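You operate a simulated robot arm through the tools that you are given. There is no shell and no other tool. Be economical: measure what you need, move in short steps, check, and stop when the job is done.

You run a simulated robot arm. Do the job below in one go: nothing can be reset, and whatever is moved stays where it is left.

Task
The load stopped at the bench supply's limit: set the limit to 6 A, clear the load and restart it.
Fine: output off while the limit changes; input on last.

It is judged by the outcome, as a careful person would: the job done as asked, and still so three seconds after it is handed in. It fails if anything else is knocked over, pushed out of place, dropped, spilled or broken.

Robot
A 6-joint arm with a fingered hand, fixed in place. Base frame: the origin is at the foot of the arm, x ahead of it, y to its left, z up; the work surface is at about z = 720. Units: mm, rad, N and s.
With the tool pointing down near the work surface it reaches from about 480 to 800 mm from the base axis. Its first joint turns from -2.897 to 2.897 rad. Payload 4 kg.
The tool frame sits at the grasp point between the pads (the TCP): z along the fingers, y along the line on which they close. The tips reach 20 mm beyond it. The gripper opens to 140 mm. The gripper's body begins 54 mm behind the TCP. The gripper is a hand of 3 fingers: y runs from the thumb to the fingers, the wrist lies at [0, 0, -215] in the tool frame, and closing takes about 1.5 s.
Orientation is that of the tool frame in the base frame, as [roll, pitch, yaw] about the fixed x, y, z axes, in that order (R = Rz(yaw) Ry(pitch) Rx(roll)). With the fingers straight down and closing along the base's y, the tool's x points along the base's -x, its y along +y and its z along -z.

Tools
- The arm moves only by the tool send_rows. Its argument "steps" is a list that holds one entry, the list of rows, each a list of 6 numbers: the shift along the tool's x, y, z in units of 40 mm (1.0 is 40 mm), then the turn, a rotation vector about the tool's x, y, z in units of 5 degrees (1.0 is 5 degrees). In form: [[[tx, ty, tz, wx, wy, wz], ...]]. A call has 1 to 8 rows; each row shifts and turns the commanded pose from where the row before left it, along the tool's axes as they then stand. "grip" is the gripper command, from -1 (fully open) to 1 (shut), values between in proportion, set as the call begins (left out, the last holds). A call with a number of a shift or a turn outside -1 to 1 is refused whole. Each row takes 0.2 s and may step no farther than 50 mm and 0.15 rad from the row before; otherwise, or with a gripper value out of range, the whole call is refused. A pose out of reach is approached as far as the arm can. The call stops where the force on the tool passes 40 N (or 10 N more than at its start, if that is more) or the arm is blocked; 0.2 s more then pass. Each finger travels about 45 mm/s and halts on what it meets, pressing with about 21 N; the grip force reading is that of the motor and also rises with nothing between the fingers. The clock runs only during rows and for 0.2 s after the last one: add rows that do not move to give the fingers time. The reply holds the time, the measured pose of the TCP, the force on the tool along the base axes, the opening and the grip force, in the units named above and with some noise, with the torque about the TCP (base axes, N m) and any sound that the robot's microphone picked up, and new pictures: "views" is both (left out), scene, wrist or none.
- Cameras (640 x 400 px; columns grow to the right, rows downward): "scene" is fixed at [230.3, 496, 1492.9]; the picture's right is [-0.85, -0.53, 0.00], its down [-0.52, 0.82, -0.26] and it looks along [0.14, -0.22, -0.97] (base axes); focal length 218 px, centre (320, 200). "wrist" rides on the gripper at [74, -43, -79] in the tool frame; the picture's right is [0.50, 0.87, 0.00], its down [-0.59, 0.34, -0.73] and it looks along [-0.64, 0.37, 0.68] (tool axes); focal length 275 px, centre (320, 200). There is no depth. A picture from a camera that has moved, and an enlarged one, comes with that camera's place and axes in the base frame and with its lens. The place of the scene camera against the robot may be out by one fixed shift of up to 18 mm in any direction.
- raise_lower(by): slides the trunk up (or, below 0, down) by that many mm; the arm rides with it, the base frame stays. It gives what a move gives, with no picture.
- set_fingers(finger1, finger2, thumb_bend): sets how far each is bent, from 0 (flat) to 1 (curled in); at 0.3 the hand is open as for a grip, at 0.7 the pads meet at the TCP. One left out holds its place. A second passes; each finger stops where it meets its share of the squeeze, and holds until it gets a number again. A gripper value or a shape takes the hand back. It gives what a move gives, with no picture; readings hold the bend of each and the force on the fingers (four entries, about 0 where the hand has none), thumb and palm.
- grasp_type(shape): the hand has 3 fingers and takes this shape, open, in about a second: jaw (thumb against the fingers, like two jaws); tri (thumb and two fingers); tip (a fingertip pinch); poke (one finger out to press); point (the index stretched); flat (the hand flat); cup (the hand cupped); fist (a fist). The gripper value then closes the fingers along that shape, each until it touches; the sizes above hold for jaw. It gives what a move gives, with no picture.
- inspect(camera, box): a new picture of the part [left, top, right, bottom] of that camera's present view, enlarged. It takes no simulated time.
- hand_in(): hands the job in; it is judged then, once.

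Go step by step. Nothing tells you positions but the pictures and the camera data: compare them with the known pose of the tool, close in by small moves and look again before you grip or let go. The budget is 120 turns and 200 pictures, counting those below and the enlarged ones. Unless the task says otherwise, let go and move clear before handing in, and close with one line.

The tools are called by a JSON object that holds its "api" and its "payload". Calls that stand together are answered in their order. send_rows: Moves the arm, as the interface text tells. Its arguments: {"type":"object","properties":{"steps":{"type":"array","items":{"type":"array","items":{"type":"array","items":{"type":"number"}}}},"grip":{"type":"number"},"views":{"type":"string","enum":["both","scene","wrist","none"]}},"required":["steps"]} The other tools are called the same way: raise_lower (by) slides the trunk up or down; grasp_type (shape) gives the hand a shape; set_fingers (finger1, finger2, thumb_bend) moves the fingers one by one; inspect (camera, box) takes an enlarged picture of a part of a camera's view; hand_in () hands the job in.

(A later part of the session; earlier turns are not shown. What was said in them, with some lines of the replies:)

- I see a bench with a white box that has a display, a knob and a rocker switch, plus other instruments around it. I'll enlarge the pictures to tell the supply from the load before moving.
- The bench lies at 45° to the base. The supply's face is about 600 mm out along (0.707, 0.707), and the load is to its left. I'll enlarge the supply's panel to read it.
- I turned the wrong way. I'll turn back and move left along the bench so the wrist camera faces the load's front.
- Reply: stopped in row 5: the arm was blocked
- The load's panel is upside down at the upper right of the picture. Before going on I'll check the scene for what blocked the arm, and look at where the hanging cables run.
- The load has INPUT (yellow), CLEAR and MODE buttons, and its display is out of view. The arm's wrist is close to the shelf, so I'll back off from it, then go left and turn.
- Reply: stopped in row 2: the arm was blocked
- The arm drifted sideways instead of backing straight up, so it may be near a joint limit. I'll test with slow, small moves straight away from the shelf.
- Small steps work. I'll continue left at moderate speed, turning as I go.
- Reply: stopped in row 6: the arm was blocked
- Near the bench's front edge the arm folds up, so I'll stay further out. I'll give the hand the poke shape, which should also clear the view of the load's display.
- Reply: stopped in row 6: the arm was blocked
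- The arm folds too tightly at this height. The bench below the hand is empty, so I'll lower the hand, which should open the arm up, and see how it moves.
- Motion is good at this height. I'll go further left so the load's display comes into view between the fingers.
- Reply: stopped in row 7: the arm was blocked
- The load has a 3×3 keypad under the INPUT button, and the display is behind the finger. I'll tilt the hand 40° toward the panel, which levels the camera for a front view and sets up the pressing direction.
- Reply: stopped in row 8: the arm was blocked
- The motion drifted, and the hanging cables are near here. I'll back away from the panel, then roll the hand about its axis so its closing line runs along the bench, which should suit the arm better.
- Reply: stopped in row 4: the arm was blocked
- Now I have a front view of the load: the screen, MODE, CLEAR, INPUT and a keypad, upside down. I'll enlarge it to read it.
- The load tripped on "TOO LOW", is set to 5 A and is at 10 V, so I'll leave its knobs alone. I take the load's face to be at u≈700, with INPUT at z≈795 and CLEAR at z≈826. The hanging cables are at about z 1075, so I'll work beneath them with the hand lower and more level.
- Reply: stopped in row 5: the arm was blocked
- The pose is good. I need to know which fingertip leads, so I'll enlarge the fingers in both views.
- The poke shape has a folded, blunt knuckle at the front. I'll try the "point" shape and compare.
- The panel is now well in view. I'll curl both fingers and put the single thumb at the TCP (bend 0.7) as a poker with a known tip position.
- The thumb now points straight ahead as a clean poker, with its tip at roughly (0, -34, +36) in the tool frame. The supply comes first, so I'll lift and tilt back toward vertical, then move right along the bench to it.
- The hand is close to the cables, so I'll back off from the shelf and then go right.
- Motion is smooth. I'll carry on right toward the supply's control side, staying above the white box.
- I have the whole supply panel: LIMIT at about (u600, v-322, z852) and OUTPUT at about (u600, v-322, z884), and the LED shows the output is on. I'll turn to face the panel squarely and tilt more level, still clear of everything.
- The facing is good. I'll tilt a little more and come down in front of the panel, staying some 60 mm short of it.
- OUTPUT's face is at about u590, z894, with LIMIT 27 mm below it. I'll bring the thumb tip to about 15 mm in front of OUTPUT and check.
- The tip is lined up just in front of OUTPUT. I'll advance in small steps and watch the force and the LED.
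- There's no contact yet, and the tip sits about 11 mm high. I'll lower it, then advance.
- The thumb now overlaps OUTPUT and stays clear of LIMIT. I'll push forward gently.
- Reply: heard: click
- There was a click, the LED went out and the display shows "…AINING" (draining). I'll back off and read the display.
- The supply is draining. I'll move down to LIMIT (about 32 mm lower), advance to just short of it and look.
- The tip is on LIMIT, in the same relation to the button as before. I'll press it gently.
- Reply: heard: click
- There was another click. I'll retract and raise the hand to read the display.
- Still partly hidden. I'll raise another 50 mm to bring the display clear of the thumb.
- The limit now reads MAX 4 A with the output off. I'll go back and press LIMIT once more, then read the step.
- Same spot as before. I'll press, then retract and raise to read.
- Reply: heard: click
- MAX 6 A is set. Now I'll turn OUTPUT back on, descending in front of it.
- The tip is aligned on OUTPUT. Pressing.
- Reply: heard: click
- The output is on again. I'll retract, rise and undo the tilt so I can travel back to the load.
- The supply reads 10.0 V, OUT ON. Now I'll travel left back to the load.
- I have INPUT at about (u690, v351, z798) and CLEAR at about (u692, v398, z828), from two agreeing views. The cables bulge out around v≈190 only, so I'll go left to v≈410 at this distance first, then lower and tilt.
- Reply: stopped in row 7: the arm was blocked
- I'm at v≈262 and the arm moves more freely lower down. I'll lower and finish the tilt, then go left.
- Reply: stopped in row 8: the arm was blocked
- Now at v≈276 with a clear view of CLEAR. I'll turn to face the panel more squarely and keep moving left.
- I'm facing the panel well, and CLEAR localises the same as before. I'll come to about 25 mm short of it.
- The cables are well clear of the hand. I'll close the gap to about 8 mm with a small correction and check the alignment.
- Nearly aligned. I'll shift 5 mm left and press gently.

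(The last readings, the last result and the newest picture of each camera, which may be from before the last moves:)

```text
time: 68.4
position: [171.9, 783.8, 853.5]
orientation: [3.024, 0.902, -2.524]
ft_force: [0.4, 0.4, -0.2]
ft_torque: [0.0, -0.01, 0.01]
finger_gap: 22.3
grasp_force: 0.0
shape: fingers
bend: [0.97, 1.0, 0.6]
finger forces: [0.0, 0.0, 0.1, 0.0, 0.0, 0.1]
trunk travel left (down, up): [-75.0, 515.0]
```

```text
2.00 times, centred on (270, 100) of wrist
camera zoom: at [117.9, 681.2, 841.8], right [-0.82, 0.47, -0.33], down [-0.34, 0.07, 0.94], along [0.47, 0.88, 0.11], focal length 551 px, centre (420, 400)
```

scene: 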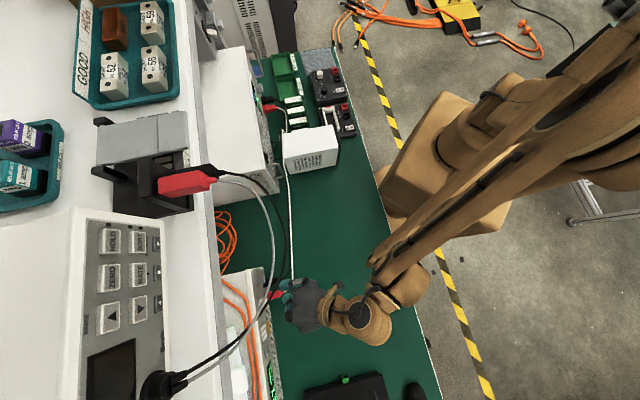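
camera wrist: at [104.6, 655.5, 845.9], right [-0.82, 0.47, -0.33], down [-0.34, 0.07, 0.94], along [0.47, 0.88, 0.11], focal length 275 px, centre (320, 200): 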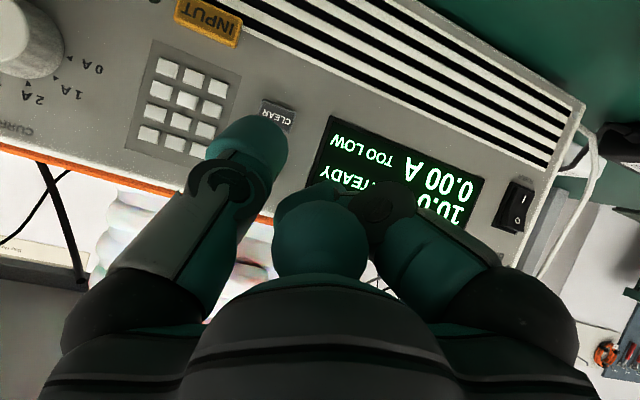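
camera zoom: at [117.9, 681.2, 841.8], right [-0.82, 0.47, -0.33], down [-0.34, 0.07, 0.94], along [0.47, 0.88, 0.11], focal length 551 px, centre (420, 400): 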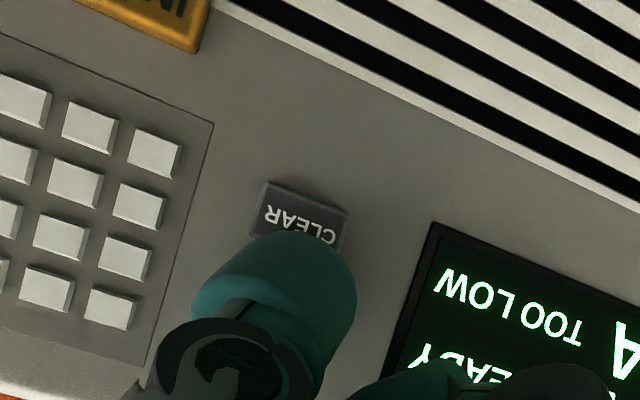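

Centred sideways but about 5 mm high. I'll lower a touch and continue pressing.

{"api": "send_rows", "payload": {"steps": [[[0.1, -0.01, 0.075, 0, 0, 0], [-0.05, 0, 0.065, 0, 0, 0], [-0.05, 0, 0.065, 0, 0, 0], [0, 0, 0, 0, 0, 0]]], "views": "none"}}

{"api": "inspect", "payload": {"camera": "wrist", "box": [140, 0, 400, 200]}}

```text
time: 69.5
position: [173.6, 785.4, 849.9]
orientation: [3.023, 0.899, -2.526]
ft_force: [-27.5, -28.1, -0.4]
ft_torque: [-0.41, 0.42, -1.27]
finger_gap: 21.8
grasp_force: 19.6
shape: fingers
bend: [0.97, 1.0, 0.61]
finger forces: [0.0, 0.0, 0.0, 0.0, 39.3, 0.1]
trunk travel left (down, up): [-75.0, 515.0]
heard: click
stopped in row 4: the force on the tool passed its limit at 42 N (the readings are from after the stop); the commanded pose is now the measured one
```

```text
2.00 times, centred on (270, 100) of wrist
camera zoom: at [119.6, 682.6, 837.4], right [-0.82, 0.48, -0.33], down [-0.34, 0.07, 0.94], along [0.47, 0.88, 0.11], focal length 551 px, centre (420, 400)
```

zoom: 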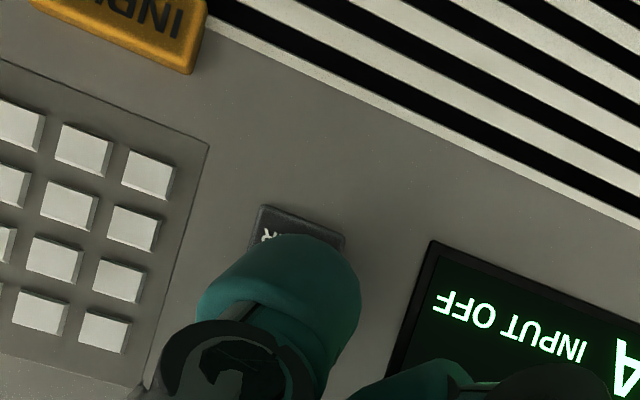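

CLEAR clicked and the load now shows INPUT OFF with no fault. I'll back off and shift to INPUT, about 46 mm right and 30 mm down.

{"api": "send_rows", "payload": {"steps": [[[0.2, 0, -0.25, 0, 0, 0], [0.2, 0, -0.25, 0, 0, 0], [0.24, -0.6, 0.235, 0, 0, 0], [0.24, -0.6, 0.235, 0, 0, 0], [0, 0, 0, 0, 0, 0]]], "views": "none"}}

{"api": "inspect", "payload": {"camera": "wrist", "box": [140, 0, 400, 200]}}

{"api": "inspect", "payload": {"camera": "scene", "box": [160, 200, 400, 400]}}

```text
time: 70.7
position: [189.5, 737.9, 815.3]
orientation: [3.023, 0.899, -2.524]
ft_force: [0.3, 0.0, -0.8]
ft_torque: [0.01, -0.01, -0.01]
finger_gap: 22.4
grasp_force: 0.0
shape: fingers
bend: [0.97, 1.0, 0.6]
finger forces: [0.1, 0.1, 0.0, 0.0, 0.0, 0.0]
trunk travel left (down, up): [-75.0, 515.0]
```

```text
2.00 times, centred on (270, 100) of wrist
camera zoom: at [135.6, 634.3, 803.8], right [-0.82, 0.48, -0.33], down [-0.34, 0.07, 0.94], along [0.47, 0.88, 0.1], focal length 551 px, centre (420, 400)
```

zoom: 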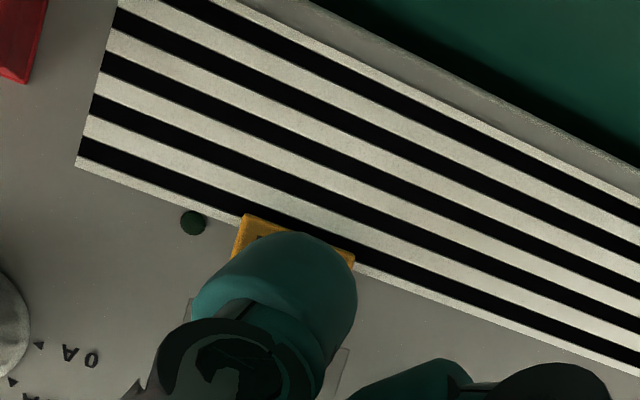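

```text
2.00 times, centred on (280, 300) of scene
camera zoom: at [230.3, 496.0, 1492.9], right [-0.85, -0.53, 0.0], down [-0.52, 0.82, -0.26], along [0.14, -0.22, -0.97], focal length 437 px, centre (400, 0)
```

zoom: 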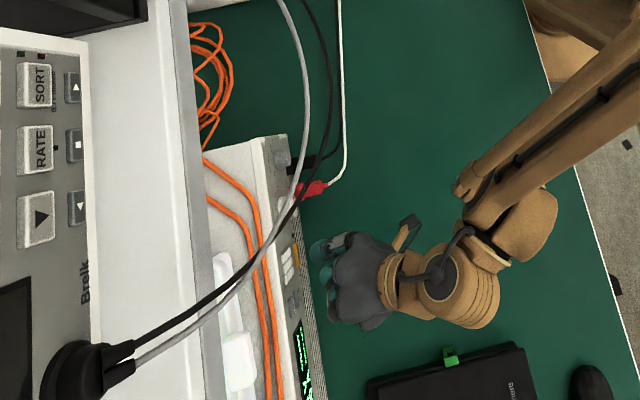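

The thumb is nearly over INPUT. I'll make a small correction to the right, close in and check.

{"api": "send_rows", "payload": {"steps": [[[-0.04, -0.12, -0.03, 0, 0, 0], [-0.08, 0, 0.1, 0, 0, 0], [-0.08, 0, 0.1, 0, 0, 0], [0, 0, 0, 0, 0, 0]]], "views": "none"}}

{"api": "inspect", "payload": {"camera": "wrist", "box": [140, 0, 400, 200]}}

```text
time: 71.7
position: [198.8, 739.3, 817.7]
orientation: [3.024, 0.898, -2.526]
ft_force: [0.4, -0.2, 0.5]
ft_torque: [0.01, 0.01, -0.04]
finger_gap: 22.3
grasp_force: 0.2
shape: fingers
bend: [0.97, 1.0, 0.6]
finger forces: [0.0, 0.1, 0.0, 0.0, 0.1, 0.0]
trunk travel left (down, up): [-75.0, 515.0]
```

```text
2.00 times, centred on (270, 100) of wrist
camera zoom: at [145.7, 637.3, 807.2], right [-0.82, 0.48, -0.33], down [-0.34, 0.07, 0.94], along [0.47, 0.88, 0.1], focal length 551 px, centre (420, 400)
```

zoom: 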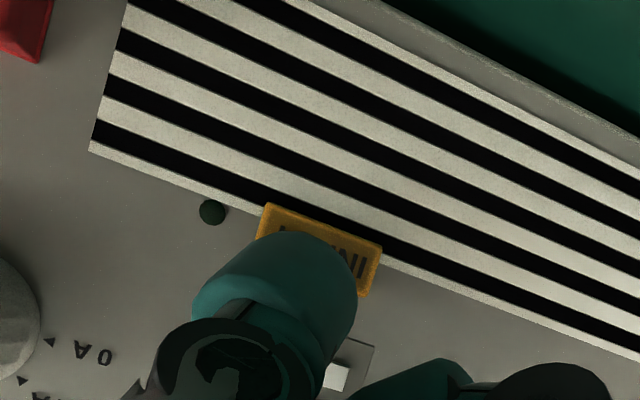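

Well placed. I'll press INPUT in small steps.

{"api": "send_rows", "payload": {"steps": [[[-0.05, 0.06, 0.065, 0, 0, 0], [-0.05, 0, 0.065, 0, 0, 0], [-0.05, 0, 0.065, 0, 0, 0], [0, 0, 0, 0, 0, 0]]], "views": "none"}}

{"api": "inspect", "payload": {"camera": "wrist", "box": [140, 0, 400, 200]}}

```text
time: 72.7
position: [205.2, 748.9, 819.7]
orientation: [3.024, 0.899, -2.525]
ft_force: [-0.1, -1.4, 0.4]
ft_torque: [-0.02, 0.01, 0.0]
finger_gap: 22.5
grasp_force: 0.0
shape: fingers
bend: [0.97, 1.0, 0.6]
finger forces: [0.1, 0.0, 0.0, 0.0, 0.6, 0.1]
trunk travel left (down, up): [-75.0, 515.0]
```

```text
2.00 times, centred on (270, 100) of wrist
camera zoom: at [151.8, 646.8, 807.3], right [-0.82, 0.48, -0.33], down [-0.34, 0.07, 0.94], along [0.47, 0.88, 0.1], focal length 551 px, centre (420, 400)
```

zoom: 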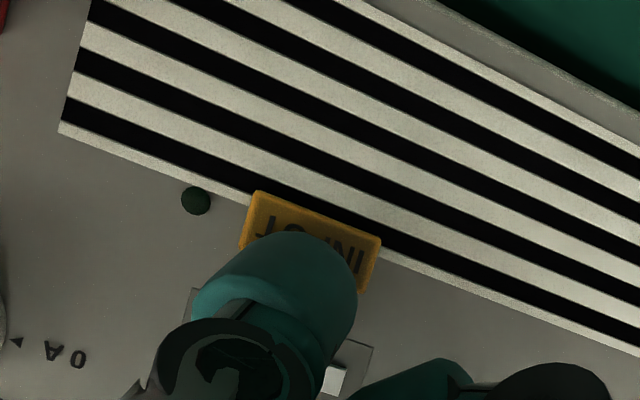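

First contact on INPUT. One or two millimetres at a time until it clicks.

{"api": "send_rows", "payload": {"steps": [[[-0.035, 0, 0.045, 0, 0, 0], [0, 0, 0, 0, 0, 0]]], "views": "none"}}

```text
time: 73.3
position: [206.7, 750.6, 818.5]
orientation: [3.023, 0.899, -2.525]
ft_force: [-2.3, -2.5, 2.3]
ft_torque: [-0.05, -0.03, -0.09]
finger_gap: 22.1
grasp_force: 2.3
shape: fingers
bend: [0.97, 1.0, 0.6]
finger forces: [0.0, 0.0, 0.0, 0.0, 4.0, 0.0]
trunk travel left (down, up): [-75.0, 515.0]
heard: click
```

Click. I'll back off and look at the LED.

{"api": "send_rows", "payload": {"steps": [[[0.2, 0, -0.25, 0, 0, 0], [0.2, 0, -0.25, 0, 0, 0], [0.2, 0, -0.25, 0, 0, 0], [-0.4, 0.05, -0.3, 0, 0, 0], [-0.4, 0.05, -0.3, 0, 0, 0], [-0.4, 0.05, -0.3, 0, 0, 0], [-0.4, 0.05, -0.3, 0, 0, 0], [0, 0, 0, 0, 0, 0]]]}}

{"api": "inspect", "payload": {"camera": "wrist", "box": [160, 0, 560, 200]}}

```text
time: 75.1
position: [179.1, 728.1, 897.7]
orientation: [3.025, 0.899, -2.526]
ft_force: [0.2, -0.2, 0.2]
ft_torque: [-0.02, 0.0, 0.01]
finger_gap: 22.5
grasp_force: 0.2
shape: fingers
bend: [0.97, 1.0, 0.6]
finger forces: [0.0, 0.1, 0.1, 0.0, 0.0, 0.1]
trunk travel left (down, up): [-75.0, 515.0]
camera wrist: at [125.8, 626.3, 886.7], right [-0.82, 0.48, -0.33], down [-0.34, 0.07, 0.94], along [0.47, 0.88, 0.1], focal length 275 px, centre (320, 200)
```

scene: 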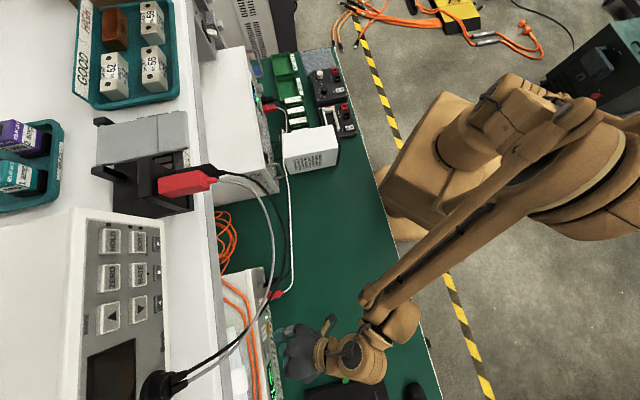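
wrist: 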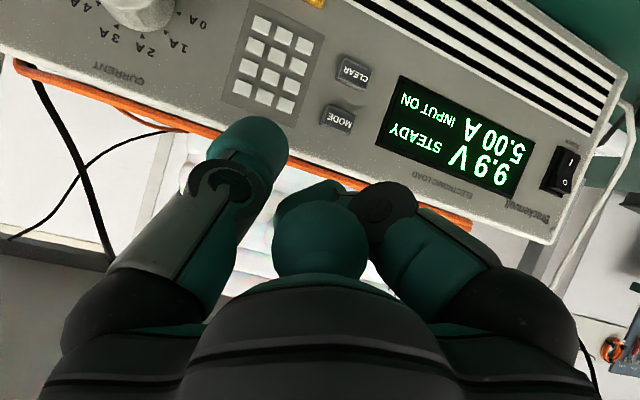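

```text
1.60 times, centred on (360, 100) of wrist
camera zoom: at [125.8, 626.3, 886.7], right [-0.82, 0.48, -0.33], down [-0.34, 0.07, 0.94], along [0.47, 0.88, 0.1], focal length 440 px, centre (256, 360)
```

zoom: 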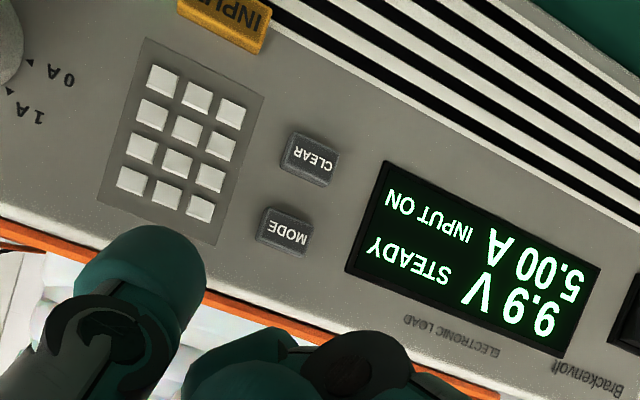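

The load is running: 5.00 A, 9.9 V, INPUT ON. I'll back off a little more and confirm it holds.

{"api": "send_rows", "payload": {"steps": [[[0.2, 0, -0.25, 0, 0, 0], [0.2, 0, -0.25, 0, 0, 0], [0, 0, 0, 0, 0, 0], [0, 0, 0, 0, 0, 0], [0, 0, 0, 0, 0, 0], [0, 0, 0, 0, 0, 0], [0, 0, 0, 0, 0, 0], [0, 0, 0, 0, 0, 0]]], "views": "wrist"}}

```text
time: 76.9
position: [159.6, 712.2, 897.7]
orientation: [3.025, 0.9, -2.526]
ft_force: [-0.4, -0.2, -0.2]
ft_torque: [0.01, 0.01, -0.01]
finger_gap: 22.4
grasp_force: 0.0
shape: fingers
bend: [0.97, 1.0, 0.6]
finger forces: [0.0, 0.1, 0.1, 0.1, 0.1, 0.0]
trunk travel left (down, up): [-75.0, 515.0]
camera wrist: at [105.7, 609.1, 887.0], right [-0.82, 0.48, -0.33], down [-0.34, 0.07, 0.94], along [0.47, 0.88, 0.1], focal length 275 px, centre (320, 200)
```

wrist: 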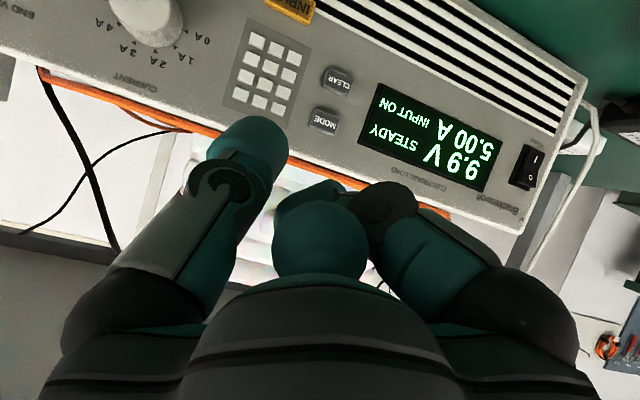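

The load is holding at 5.00 A and 9.9 V with INPUT ON, and the hand is clear of everything. Handing in.

{"api": "hand_in", "payload": {}}

```text
The job is handed in.
```

The bench supply's limit is set to 6 A with its output back on, and the load has been cleared and restarted. It was running steadily at 5.00 A and 9.9 V when I handed in.
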